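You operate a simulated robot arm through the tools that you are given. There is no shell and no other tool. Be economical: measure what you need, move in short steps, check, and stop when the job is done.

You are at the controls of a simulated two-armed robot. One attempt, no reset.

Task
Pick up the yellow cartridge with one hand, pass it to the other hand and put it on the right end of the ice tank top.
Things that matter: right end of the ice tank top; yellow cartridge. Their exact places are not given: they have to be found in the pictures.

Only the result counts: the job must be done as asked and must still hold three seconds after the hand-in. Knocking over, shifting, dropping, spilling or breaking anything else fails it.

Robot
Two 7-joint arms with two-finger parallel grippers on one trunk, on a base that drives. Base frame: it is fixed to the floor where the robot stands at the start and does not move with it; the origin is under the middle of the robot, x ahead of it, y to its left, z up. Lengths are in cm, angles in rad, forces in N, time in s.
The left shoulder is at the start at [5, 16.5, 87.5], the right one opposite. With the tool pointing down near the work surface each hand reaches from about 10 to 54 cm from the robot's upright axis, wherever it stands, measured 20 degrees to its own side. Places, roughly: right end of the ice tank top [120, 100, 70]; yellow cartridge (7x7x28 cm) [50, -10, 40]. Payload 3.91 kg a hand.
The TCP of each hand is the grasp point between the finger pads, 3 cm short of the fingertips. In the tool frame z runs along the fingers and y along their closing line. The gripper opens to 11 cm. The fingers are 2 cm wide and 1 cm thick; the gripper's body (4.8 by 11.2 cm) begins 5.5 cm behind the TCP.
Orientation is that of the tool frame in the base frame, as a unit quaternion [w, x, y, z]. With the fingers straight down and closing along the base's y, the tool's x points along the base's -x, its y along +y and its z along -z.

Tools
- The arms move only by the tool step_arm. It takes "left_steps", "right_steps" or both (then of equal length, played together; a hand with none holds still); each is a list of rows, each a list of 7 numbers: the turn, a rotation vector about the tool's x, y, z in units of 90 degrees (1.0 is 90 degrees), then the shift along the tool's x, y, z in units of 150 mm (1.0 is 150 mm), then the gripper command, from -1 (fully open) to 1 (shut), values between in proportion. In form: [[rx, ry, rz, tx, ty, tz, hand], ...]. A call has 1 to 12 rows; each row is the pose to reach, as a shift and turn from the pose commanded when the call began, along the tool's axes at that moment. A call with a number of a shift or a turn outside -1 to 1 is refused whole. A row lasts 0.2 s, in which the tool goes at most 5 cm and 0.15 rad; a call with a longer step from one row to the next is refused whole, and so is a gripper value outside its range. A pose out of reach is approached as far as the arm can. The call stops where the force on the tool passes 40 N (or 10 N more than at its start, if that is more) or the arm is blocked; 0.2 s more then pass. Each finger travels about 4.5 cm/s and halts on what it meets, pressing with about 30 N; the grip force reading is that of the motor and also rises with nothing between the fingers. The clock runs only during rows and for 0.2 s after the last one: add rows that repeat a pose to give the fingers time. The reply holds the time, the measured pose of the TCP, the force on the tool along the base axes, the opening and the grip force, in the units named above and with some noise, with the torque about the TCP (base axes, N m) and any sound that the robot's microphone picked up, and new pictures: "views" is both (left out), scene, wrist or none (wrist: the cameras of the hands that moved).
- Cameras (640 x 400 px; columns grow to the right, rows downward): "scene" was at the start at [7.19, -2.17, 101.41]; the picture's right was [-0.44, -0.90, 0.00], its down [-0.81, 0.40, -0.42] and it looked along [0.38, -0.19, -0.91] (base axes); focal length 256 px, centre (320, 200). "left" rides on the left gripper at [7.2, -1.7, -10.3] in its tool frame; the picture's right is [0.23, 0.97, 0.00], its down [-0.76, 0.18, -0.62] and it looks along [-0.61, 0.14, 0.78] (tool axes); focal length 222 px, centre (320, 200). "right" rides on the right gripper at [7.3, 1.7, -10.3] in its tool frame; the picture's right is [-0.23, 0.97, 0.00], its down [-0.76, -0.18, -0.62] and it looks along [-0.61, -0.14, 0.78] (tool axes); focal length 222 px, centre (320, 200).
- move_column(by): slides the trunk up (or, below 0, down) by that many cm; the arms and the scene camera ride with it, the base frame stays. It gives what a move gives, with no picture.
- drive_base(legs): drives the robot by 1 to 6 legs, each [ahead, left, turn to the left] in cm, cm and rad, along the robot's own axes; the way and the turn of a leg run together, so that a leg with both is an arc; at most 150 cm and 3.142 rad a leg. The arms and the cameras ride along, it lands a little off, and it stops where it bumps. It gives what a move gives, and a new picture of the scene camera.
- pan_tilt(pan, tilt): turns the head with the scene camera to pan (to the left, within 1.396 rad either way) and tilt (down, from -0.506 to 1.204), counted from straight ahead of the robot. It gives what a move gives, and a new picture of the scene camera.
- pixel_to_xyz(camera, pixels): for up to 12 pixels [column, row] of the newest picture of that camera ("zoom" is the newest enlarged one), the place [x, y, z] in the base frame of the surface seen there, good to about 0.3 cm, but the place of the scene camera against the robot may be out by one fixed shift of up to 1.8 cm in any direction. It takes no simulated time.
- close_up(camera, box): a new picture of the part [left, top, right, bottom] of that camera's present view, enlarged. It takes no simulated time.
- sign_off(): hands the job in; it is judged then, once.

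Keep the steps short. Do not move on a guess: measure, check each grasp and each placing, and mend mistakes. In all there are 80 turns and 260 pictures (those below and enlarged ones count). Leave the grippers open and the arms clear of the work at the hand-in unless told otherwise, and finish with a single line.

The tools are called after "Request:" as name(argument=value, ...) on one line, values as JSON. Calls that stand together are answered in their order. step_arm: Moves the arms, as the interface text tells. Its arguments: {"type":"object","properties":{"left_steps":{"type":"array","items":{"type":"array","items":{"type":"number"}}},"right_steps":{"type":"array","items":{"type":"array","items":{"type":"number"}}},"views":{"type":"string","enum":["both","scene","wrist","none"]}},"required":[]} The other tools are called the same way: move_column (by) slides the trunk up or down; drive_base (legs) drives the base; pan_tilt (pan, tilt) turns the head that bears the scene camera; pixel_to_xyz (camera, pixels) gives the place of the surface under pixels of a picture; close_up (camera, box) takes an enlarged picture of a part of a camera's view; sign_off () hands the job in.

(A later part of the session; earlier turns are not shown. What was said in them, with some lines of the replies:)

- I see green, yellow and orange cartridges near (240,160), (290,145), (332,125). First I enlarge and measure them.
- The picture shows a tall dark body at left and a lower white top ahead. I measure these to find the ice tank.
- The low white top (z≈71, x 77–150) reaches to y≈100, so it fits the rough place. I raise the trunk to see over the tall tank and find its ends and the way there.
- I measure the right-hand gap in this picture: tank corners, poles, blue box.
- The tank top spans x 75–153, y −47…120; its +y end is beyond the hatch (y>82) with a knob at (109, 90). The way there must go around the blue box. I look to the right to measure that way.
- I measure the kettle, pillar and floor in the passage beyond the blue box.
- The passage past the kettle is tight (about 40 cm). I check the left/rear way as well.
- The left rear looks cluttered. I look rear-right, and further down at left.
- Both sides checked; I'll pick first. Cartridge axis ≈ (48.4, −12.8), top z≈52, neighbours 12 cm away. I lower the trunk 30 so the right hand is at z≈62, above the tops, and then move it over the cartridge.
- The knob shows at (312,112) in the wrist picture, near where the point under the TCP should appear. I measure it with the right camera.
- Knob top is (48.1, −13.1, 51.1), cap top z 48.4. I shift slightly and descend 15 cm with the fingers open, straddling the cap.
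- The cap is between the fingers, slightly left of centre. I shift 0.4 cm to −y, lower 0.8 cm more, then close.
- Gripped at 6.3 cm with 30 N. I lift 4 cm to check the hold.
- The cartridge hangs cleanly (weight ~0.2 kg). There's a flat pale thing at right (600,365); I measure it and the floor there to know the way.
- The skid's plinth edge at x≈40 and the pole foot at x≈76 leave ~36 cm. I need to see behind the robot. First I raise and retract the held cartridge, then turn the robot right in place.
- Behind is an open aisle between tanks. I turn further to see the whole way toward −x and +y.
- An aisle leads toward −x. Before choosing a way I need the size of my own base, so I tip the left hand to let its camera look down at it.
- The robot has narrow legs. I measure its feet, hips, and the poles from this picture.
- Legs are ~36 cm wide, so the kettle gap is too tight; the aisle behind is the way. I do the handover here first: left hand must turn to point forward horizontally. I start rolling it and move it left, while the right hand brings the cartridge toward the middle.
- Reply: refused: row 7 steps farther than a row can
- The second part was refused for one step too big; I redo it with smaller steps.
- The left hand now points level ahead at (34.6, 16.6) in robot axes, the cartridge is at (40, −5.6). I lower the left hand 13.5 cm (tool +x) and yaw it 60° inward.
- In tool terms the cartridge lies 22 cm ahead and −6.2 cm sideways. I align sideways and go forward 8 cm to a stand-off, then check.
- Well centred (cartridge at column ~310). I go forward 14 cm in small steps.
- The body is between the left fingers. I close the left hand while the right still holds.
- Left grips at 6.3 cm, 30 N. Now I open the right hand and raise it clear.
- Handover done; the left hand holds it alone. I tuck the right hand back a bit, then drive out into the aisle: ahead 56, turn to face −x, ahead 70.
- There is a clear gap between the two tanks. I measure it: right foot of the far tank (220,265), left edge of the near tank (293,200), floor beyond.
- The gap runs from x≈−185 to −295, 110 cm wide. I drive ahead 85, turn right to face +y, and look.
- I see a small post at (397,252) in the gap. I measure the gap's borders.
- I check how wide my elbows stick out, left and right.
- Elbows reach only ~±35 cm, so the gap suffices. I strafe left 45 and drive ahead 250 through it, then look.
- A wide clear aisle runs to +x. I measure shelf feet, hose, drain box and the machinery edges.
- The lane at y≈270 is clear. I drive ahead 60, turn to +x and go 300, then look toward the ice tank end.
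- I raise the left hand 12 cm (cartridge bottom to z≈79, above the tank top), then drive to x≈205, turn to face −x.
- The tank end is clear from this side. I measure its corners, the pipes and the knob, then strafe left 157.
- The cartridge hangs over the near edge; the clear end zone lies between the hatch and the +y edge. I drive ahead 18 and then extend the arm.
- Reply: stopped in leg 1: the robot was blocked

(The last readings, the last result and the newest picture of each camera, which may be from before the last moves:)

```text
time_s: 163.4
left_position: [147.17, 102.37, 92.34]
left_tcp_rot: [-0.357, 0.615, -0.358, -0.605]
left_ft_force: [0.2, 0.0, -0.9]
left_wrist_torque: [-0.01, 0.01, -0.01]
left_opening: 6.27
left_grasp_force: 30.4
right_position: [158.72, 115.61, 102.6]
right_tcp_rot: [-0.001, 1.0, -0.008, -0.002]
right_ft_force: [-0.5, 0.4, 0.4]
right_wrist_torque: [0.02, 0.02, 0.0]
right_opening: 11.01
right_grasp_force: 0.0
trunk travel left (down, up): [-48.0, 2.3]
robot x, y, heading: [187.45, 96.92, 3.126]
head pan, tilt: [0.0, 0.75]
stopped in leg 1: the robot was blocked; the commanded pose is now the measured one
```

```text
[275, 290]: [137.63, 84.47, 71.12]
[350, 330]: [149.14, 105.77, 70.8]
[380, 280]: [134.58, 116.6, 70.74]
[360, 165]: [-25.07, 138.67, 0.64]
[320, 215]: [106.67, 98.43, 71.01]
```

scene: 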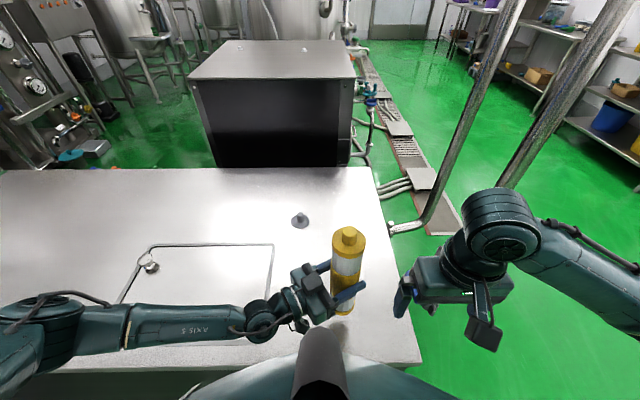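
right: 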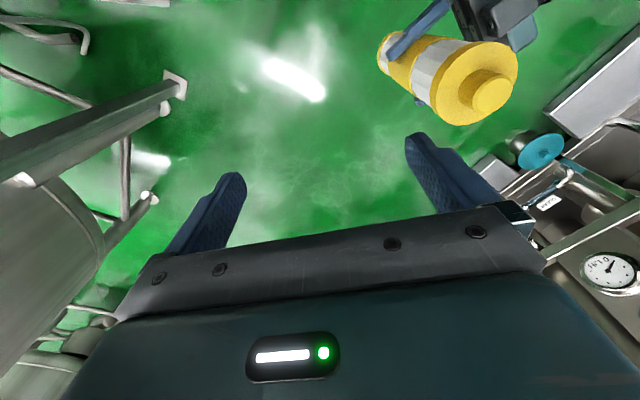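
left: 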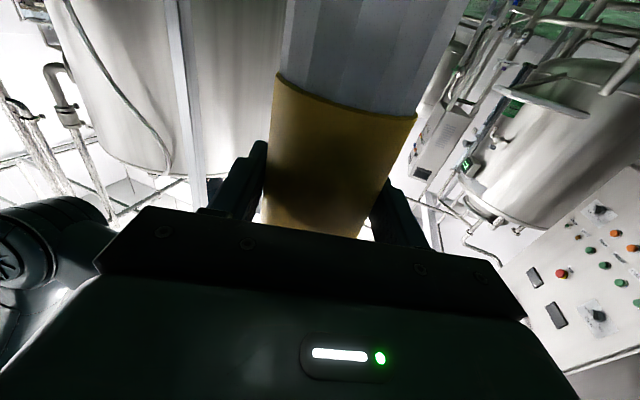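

The base touched the tank edge and stopped; fine. I extend the left arm 15 cm to −x.

Request:
step_arm(left_steps=[[0, 0, 0, 0, 0.22, 0.122, 1], [0, 0, 0, 0, 0.44, 0.244, 1], [0, 0, 0, 0, 0.66, 0.366, 1], [0, 0, 0, 0, 0.872, 0.488, 1], [0, 0, 0, 0, 0.872, 0.488, 1]], views="both")

```text
time_s: 164.6
left_position: [135.93, 102.32, 92.31]
left_tcp_rot: [-0.358, 0.615, -0.358, -0.605]
left_ft_force: [0.2, 0.4, -0.9]
left_wrist_torque: [0.04, 0.03, 0.0]
left_opening: 6.29
left_grasp_force: 30.5
left hand out of reach, approached as far as the arm can: row 4, 5
right_position: [158.65, 115.71, 102.59]
right_tcp_rot: [0.0, 1.0, -0.009, -0.001]
right_ft_force: [-0.2, 0.1, -0.4]
right_wrist_torque: [0.01, 0.0, -0.02]
right_opening: 10.97
right_grasp_force: 0.1
trunk travel left (down, up): [-48.0, 2.3]
robot x, y, heading: [187.59, 96.6, 3.126]
head pan, tilt: [0.0, 0.75]
```

scene: 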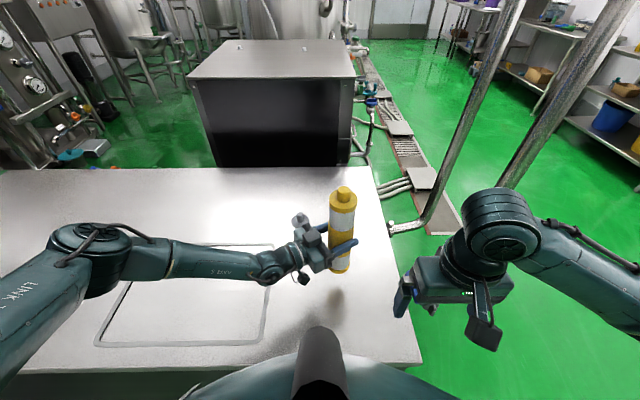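
left: 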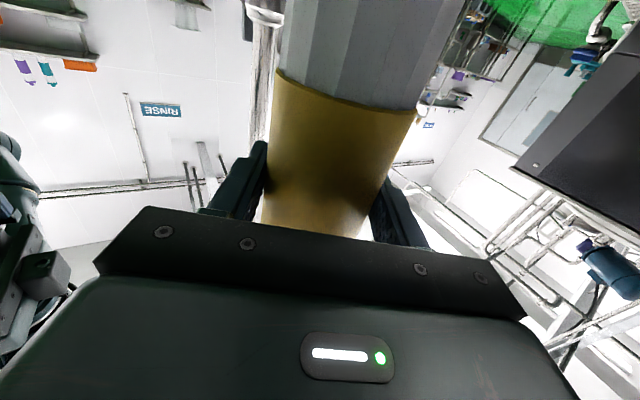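

Reached (136, 102). Yawing the hand more forward gives more reach, so I turn it 36° outward in place.

Request:
step_arm(left_steps=[[-0.08, 0, 0, 0, 0, 0, 1], [-0.16, 0, 0, 0, 0, 0, 1], [-0.24, 0, 0, 0, 0, 0, 1], [-0.32, 0, 0, 0, 0, 0, 1], [-0.4, 0, 0, 0, 0, 0, 1], [-0.4, 0, 0, 0, 0, 0, 1], [-0.4, 0, 0, 0, 0, 0, 1]], views="scene")

```text
time_s: 166.2
left_position: [136.01, 102.26, 92.5]
left_tcp_rot: [-0.15, 0.695, -0.153, -0.686]
left_ft_force: [-0.4, 0.7, -2.0]
left_wrist_torque: [0.0, -0.03, -0.02]
left_opening: 6.27
left_grasp_force: 30.1
right_position: [158.77, 115.75, 102.58]
right_tcp_rot: [-0.001, 1.0, -0.009, -0.001]
right_ft_force: [0.2, 0.3, 0.7]
right_wrist_torque: [0.0, -0.01, -0.03]
right_opening: 10.99
right_grasp_force: 0.1
trunk travel left (down, up): [-48.0, 2.3]
robot x, y, heading: [187.96, 97.12, 3.123]
head pan, tilt: [0.0, 0.75]
```

scene: 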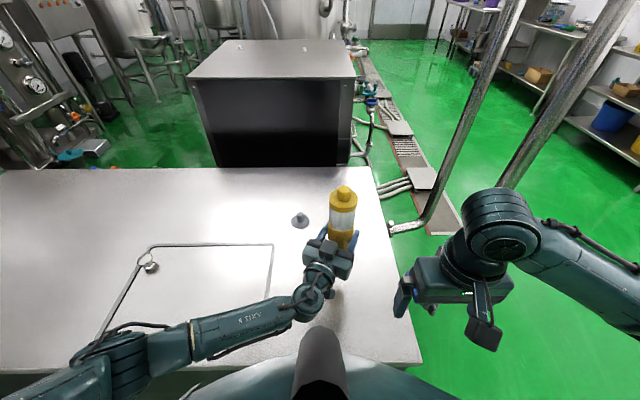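

Now I extend 10 cm more to −x.

Request:
step_arm(left_steps=[[0, 0, 0, 0, 0.093, 0.2, 1], [0, 0, 0, 0, 0.186, 0.4, 1], [0, 0, 0, 0, 0.279, 0.605, 1], [0, 0, 0, 0, 0.279, 0.605, 1]], views="both")

```text
time_s: 167.2
left_position: [125.97, 102.49, 92.23]
left_tcp_rot: [-0.151, 0.695, -0.153, -0.686]
left_ft_force: [0.1, -0.3, -1.7]
left_wrist_torque: [0.0, 0.01, 0.01]
left_opening: 6.28
left_grasp_force: 29.6
right_position: [158.63, 115.6, 102.63]
right_tcp_rot: [-0.001, 1.0, -0.009, -0.001]
right_ft_force: [-0.6, 0.1, 0.3]
right_wrist_torque: [-0.02, 0.05, -0.01]
right_opening: 11.0
right_grasp_force: 0.0
trunk travel left (down, up): [-48.0, 2.3]
robot x, y, heading: [187.63, 96.36, 3.128]
head pan, tilt: [0.0, 0.75]
```

scene: 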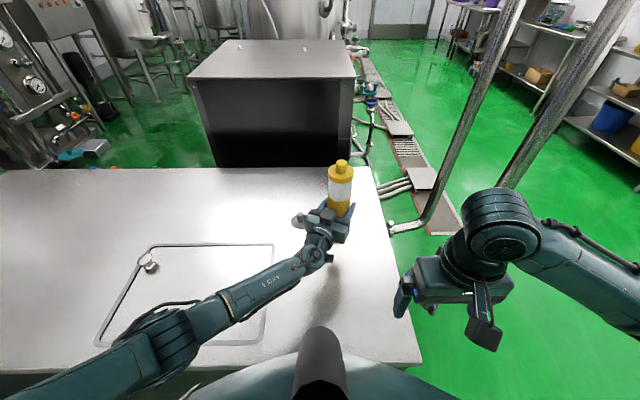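
left: 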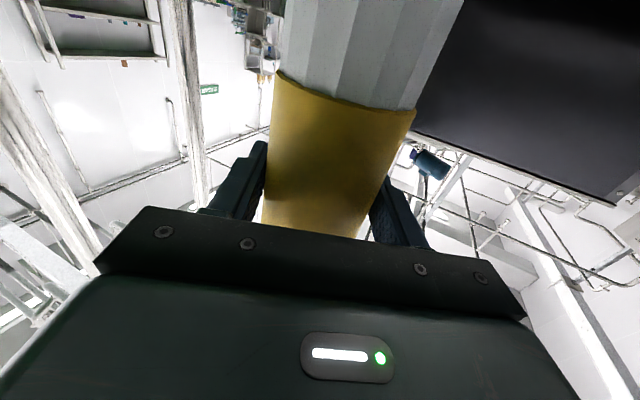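

At (126, 102.5). I check forearm height over the tank, then lower the trunk 6.5 cm.

Request:
pixel_to_xyz(camera="scene", pixels=[[165, 345], [120, 365], [270, 285], [340, 160], [335, 270]])

Request:
move_column(by=-6.5)

Request:
close_up(camera="scene", box=[240, 130, 440, 300])

```text
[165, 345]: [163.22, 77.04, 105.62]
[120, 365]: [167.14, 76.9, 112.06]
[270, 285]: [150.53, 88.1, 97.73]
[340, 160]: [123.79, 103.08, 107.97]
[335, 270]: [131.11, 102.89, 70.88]
```

```text
time_s: 168.2
left_position: [126.06, 102.57, 85.76]
left_tcp_rot: [-0.151, 0.695, -0.154, -0.685]
left_ft_force: [-0.1, -0.6, -1.4]
left_wrist_torque: [-0.03, 0.03, -0.01]
left_opening: 6.3
left_grasp_force: 30.4
right_position: [158.63, 115.69, 96.1]
right_tcp_rot: [-0.001, 1.0, -0.009, -0.001]
right_ft_force: [-0.4, 0.3, -0.4]
right_wrist_torque: [0.04, -0.01, -0.02]
right_opening: 10.97
right_grasp_force: 0.0
trunk travel left (down, up): [-41.5, 8.8]
robot x, y, heading: [188.17, 96.53, 3.124]
head pan, tilt: [0.0, 0.75]
```

```text
2.35 times, centred on (340, 215) of scene
```

zoom: 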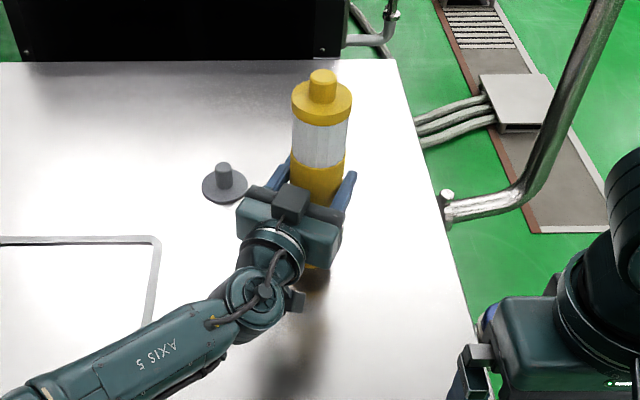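

Bottom should be ~1.7 cm above the top. I lower 1.3 cm by arm and read the force.

Request:
step_arm(left_steps=[[0, 0, 0, 0.03, 0, 0, 1], [0, 0, 0, 0.06, 0, 0, 1], [0, 0, 0, 0.087, 0, 0, 1], [0, 0, 0, 0.087, 0, 0, 1]], views="none")

Request:
step_arm(left_steps=[[0, 0, 0, 0.013, 0, 0, 1], [0, 0, 0, 0.027, 0, 0, 1], [0, 0, 0, 0.027, 0, 0, 1]], views="wrist")

```text
time_s: 169.2
left_position: [126.01, 102.56, 84.41]
left_tcp_rot: [-0.15, 0.695, -0.154, -0.686]
left_ft_force: [0.7, 0.1, -1.3]
left_wrist_torque: [-0.01, -0.02, -0.01]
left_opening: 6.27
left_grasp_force: 29.8
right_position: [158.56, 115.79, 96.16]
right_tcp_rot: [-0.001, 1.0, -0.008, -0.001]
right_ft_force: [0.3, 0.2, -0.1]
right_wrist_torque: [-0.01, 0.02, -0.02]
right_opening: 10.99
right_grasp_force: 0.1
trunk travel left (down, up): [-41.5, 8.8]
robot x, y, heading: [187.72, 96.9, 3.131]
head pan, tilt: [0.0, 0.75]
```

```text
time_s: 170.0
left_position: [126.09, 102.48, 84.09]
left_tcp_rot: [-0.151, 0.695, -0.154, -0.686]
left_ft_force: [0.8, -0.2, -1.5]
left_wrist_torque: [-0.01, 0.0, 0.03]
left_opening: 6.26
left_grasp_force: 30.0
right_position: [158.6, 115.61, 96.23]
right_tcp_rot: [0.0, 1.0, -0.008, -0.001]
right_ft_force: [0.5, -0.2, -0.6]
right_wrist_torque: [0.02, 0.0, 0.0]
right_opening: 11.02
right_grasp_force: 0.0
trunk travel left (down, up): [-41.5, 8.8]
robot x, y, heading: [187.56, 96.82, 3.127]
head pan, tilt: [0.0, 0.75]
```

left: 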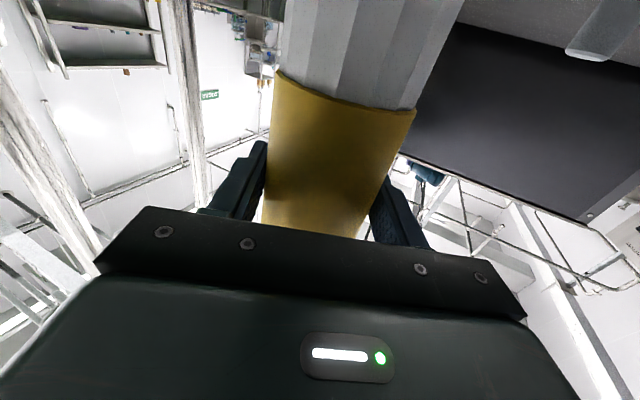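

No contact yet. I lower in 0.3 cm steps and watch the force.

Request:
step_arm(left_steps=[[0, 0, 0, 0.02, 0, 0, 1], [0, 0, 0, 0.02, 0, 0, 1]], views="none")

Request:
step_arm(left_steps=[[0, 0, 0, 0.02, 0, 0, 1], [0, 0, 0, 0.02, 0, 0, 1]], views="none")

Request:
close_up(camera="scene", box=[240, 130, 440, 300])

```text
time_s: 170.6
left_position: [126.01, 102.47, 83.73]
left_tcp_rot: [-0.151, 0.695, -0.154, -0.686]
left_ft_force: [0.1, 0.4, -1.3]
left_wrist_torque: [0.0, -0.05, -0.04]
left_opening: 6.28
left_grasp_force: 30.2
right_position: [158.62, 115.68, 96.05]
right_tcp_rot: [-0.001, 1.0, -0.009, -0.002]
right_ft_force: [-0.1, -0.5, 0.4]
right_wrist_torque: [0.01, 0.0, 0.02]
right_opening: 10.97
right_grasp_force: 0.1
trunk travel left (down, up): [-41.5, 8.8]
robot x, y, heading: [187.48, 96.75, 3.128]
head pan, tilt: [0.0, 0.75]
```

```text
time_s: 171.2
left_position: [126.06, 102.47, 83.46]
left_tcp_rot: [-0.15, 0.695, -0.153, -0.686]
left_ft_force: [-0.2, 0.6, -1.6]
left_wrist_torque: [0.01, 0.01, 0.01]
left_opening: 6.3
left_grasp_force: 29.4
right_position: [158.61, 115.63, 96.03]
right_tcp_rot: [-0.001, 1.0, -0.009, -0.001]
right_ft_force: [-0.9, -0.1, -0.2]
right_wrist_torque: [-0.01, 0.01, 0.02]
right_opening: 10.99
right_grasp_force: 0.1
trunk travel left (down, up): [-41.5, 8.8]
robot x, y, heading: [187.72, 96.68, 3.123]
head pan, tilt: [0.0, 0.75]
```

```text
2.35 times, centred on (340, 215) of scene
```

zoom: 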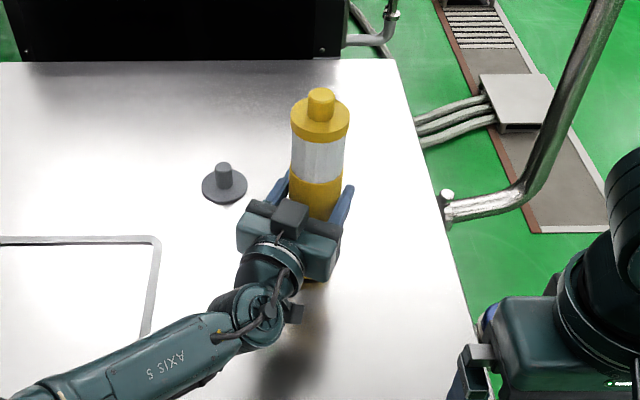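

I measure the knob top, and go on down in 0.3 cm steps.

Request:
pixel_to_xyz(camera="zoom", pixels=[[320, 93], [322, 110], [320, 132], [360, 250]])

Request:
step_arm(left_steps=[[0, 0, 0, 0.02, 0, 0, 1], [0, 0, 0, 0.02, 0, 0, 1]], views="none")

Request:
step_arm(left_steps=[[0, 0, 0, 0.02, 0, 0, 1], [0, 0, 0, 0.02, 0, 0, 1]], views="none")

```text
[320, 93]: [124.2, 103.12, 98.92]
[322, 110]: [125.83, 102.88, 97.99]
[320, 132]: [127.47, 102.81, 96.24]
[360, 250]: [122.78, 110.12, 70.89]
```

```text
time_s: 171.8
left_position: [126.16, 102.43, 83.1]
left_tcp_rot: [-0.15, 0.696, -0.152, -0.686]
left_ft_force: [0.2, 0.9, -2.0]
left_wrist_torque: [-0.02, -0.02, -0.02]
left_opening: 6.26
left_grasp_force: 30.6
right_position: [158.64, 115.72, 96.08]
right_tcp_rot: [-0.001, 1.0, -0.009, 0.0]
right_ft_force: [0.0, 0.1, -1.0]
right_wrist_torque: [-0.02, -0.02, 0.02]
right_opening: 10.99
right_grasp_force: 0.1
trunk travel left (down, up): [-41.5, 8.8]
robot x, y, heading: [187.64, 96.53, 3.126]
head pan, tilt: [0.0, 0.75]
```

```text
time_s: 172.4
left_position: [126.1, 102.6, 83.04]
left_tcp_rot: [-0.15, 0.695, -0.152, -0.687]
left_ft_force: [0.1, -1.5, 4.7]
left_wrist_torque: [-0.08, -0.11, -0.04]
left_opening: 6.29
left_grasp_force: 29.4
right_position: [158.55, 115.65, 96.07]
right_tcp_rot: [-0.001, 1.0, -0.009, -0.001]
right_ft_force: [-1.0, 0.2, -0.3]
right_wrist_torque: [0.0, 0.0, -0.02]
right_opening: 10.99
right_grasp_force: 0.2
trunk travel left (down, up): [-41.5, 8.8]
robot x, y, heading: [187.32, 96.65, 3.128]
head pan, tilt: [0.0, 0.75]
```

The force changed to +4.7 N: the cartridge stands on the top. I open the left hand gradually.

Request:
step_arm(left_steps=[[0, 0, 0, 0, 0, 0, 0.3], [0, 0, 0, 0, 0, 0, 0], [0, 0, 0, 0, 0, 0, -0.3], [0, 0, 0, 0, 0, 0, -0.6], [0, 0, 0, 0, 0, 0, -1], [0, 0, 0, 0, 0, 0, -1], [0, 0, 0, 0, 0, 0, -1], [0, 0, 0, 0, 0, 0, -1]], views="both")

```text
time_s: 174.2
left_position: [126.05, 102.46, 82.76]
left_tcp_rot: [-0.15, 0.696, -0.153, -0.685]
left_ft_force: [0.6, 0.1, 0.2]
left_wrist_torque: [-0.03, -0.03, 0.0]
left_opening: 10.99
left_grasp_force: 0.2
right_position: [158.56, 115.76, 95.93]
right_tcp_rot: [0.0, 1.0, -0.01, 0.0]
right_ft_force: [0.9, 0.1, -0.4]
right_wrist_torque: [0.03, -0.02, 0.01]
right_opening: 10.99
right_grasp_force: 0.0
trunk travel left (down, up): [-41.5, 8.8]
robot x, y, heading: [187.8, 96.89, 3.126]
head pan, tilt: [0.0, 0.75]
```

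scene: 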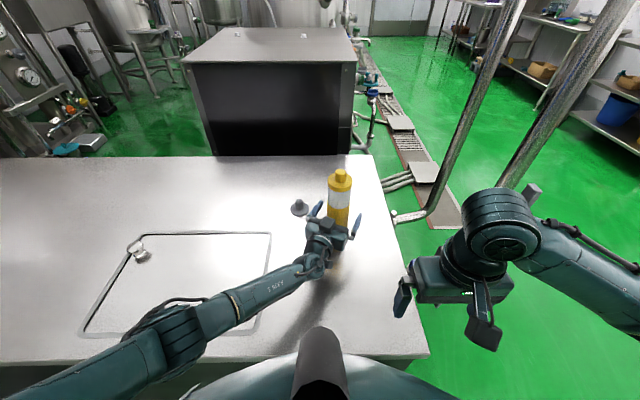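
left: 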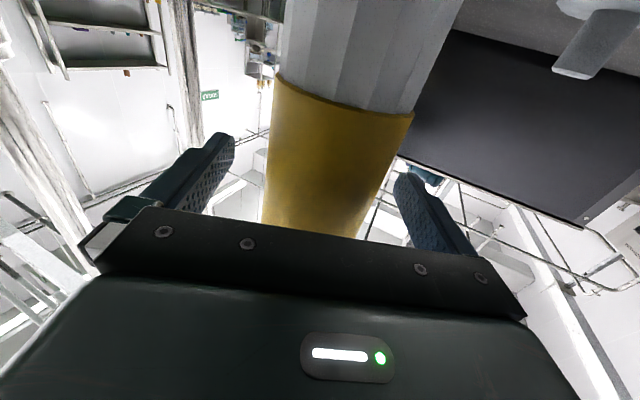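

It stands free. I back the hand straight out along its own axis 14 cm.

Request:
step_arm(left_steps=[[0, 0, 0, 0, 0, -0.15, -1], [0, 0, 0, 0, 0, -0.35, -1], [0, 0, 0, 0, 0, -0.6, -1], [0, 0, 0, 0, 0, -0.9, -1], [0, 0, 0, -0.2, 0, -0.95, -1], [0, 0, 0, -0.5, 0, -0.95, -1], [0, 0, 0, -0.8, 0, -0.95, -1], [0, 0, 0, -0.8, 0, -0.95, -1]], views="both")

```text
time_s: 176.0
left_position: [138.87, 96.78, 94.88]
left_tcp_rot: [-0.152, 0.695, -0.154, -0.686]
left_ft_force: [-0.8, -1.2, 0.1]
left_wrist_torque: [-0.03, 0.01, -0.04]
left_opening: 10.99
left_grasp_force: 0.1
right_position: [158.72, 115.69, 96.05]
right_tcp_rot: [-0.002, 1.0, -0.009, -0.001]
right_ft_force: [-0.2, -0.5, 1.0]
right_wrist_torque: [-0.01, -0.01, -0.02]
right_opening: 10.99
right_grasp_force: 0.1
trunk travel left (down, up): [-41.5, 8.8]
robot x, y, heading: [187.58, 96.75, 3.123]
head pan, tilt: [0.0, 0.75]
```

scene: 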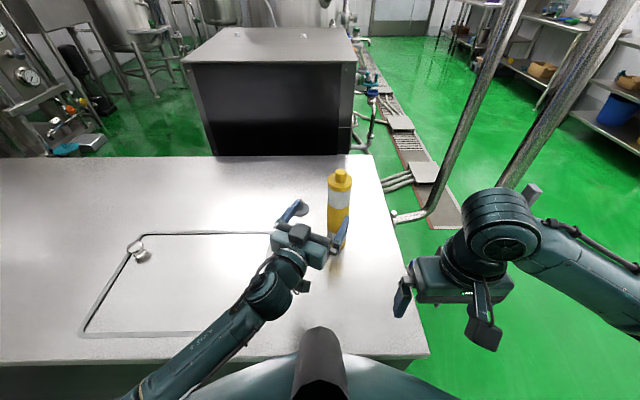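
left: 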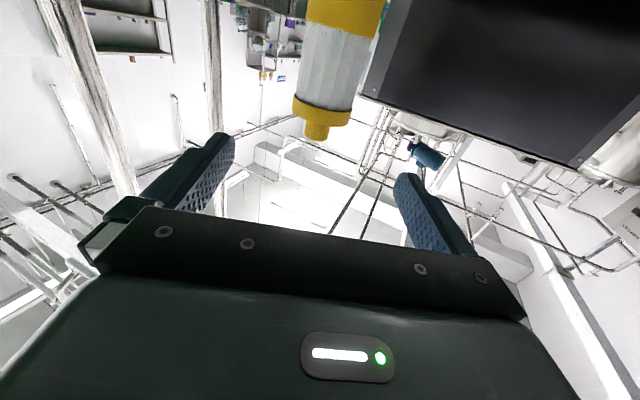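

The cartridge stands upright. I drive back 30 cm so the arms are clear, and check.

Request:
drive_base(legs=[[-30, 0, 0]])

Request:
close_up(camera="scene", box=[200, 80, 460, 300])

Request:
pixel_to_xyz(camera="scene", pixels=[[338, 145], [338, 160], [338, 180], [338, 195]])

```text
time_s: 178.0
left_position: [168.18, 96.29, 94.89]
left_tcp_rot: [-0.151, 0.695, -0.154, -0.686]
left_ft_force: [0.2, 0.8, -0.1]
left_wrist_torque: [0.03, 0.0, 0.03]
left_opening: 11.0
left_grasp_force: 0.0
right_position: [188.05, 115.2, 96.05]
right_tcp_rot: [-0.002, 1.0, -0.009, 0.0]
right_ft_force: [0.4, -0.3, -0.8]
right_wrist_torque: [0.03, -0.01, -0.02]
right_opening: 11.02
right_grasp_force: 0.0
trunk travel left (down, up): [-41.5, 8.8]
robot x, y, heading: [217.15, 96.07, 3.128]
head pan, tilt: [0.0, 0.75]
```

scene: 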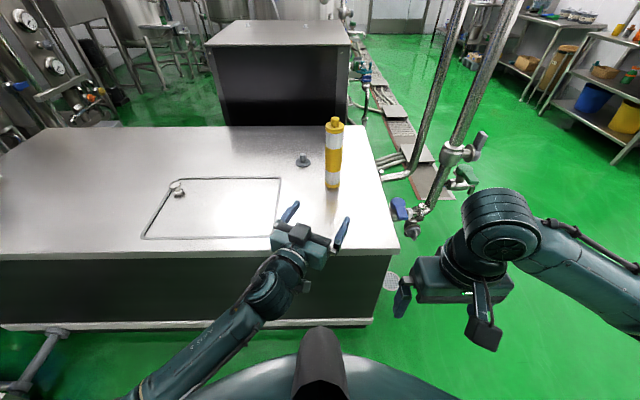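

```text
1.82 times, centred on (330, 190) of scene
```

zoom: 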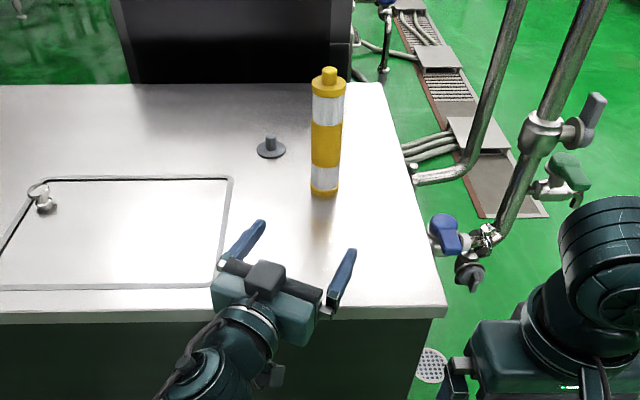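

```text
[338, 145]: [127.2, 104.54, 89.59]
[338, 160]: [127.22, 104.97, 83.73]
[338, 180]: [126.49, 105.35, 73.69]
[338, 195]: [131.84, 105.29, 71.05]
```

The yellow cartridge stands upright at about (125, 103) on the right end of the tank top. Both hands are open and clear, so I hand in.

Request:
sign_off()

```text
The job is handed in.
```

The right hand picked up the yellow cartridge and passed it to the left, which stood it upright on the right end of the ice tank top (right as seen from the far side, per your rough coordinates).
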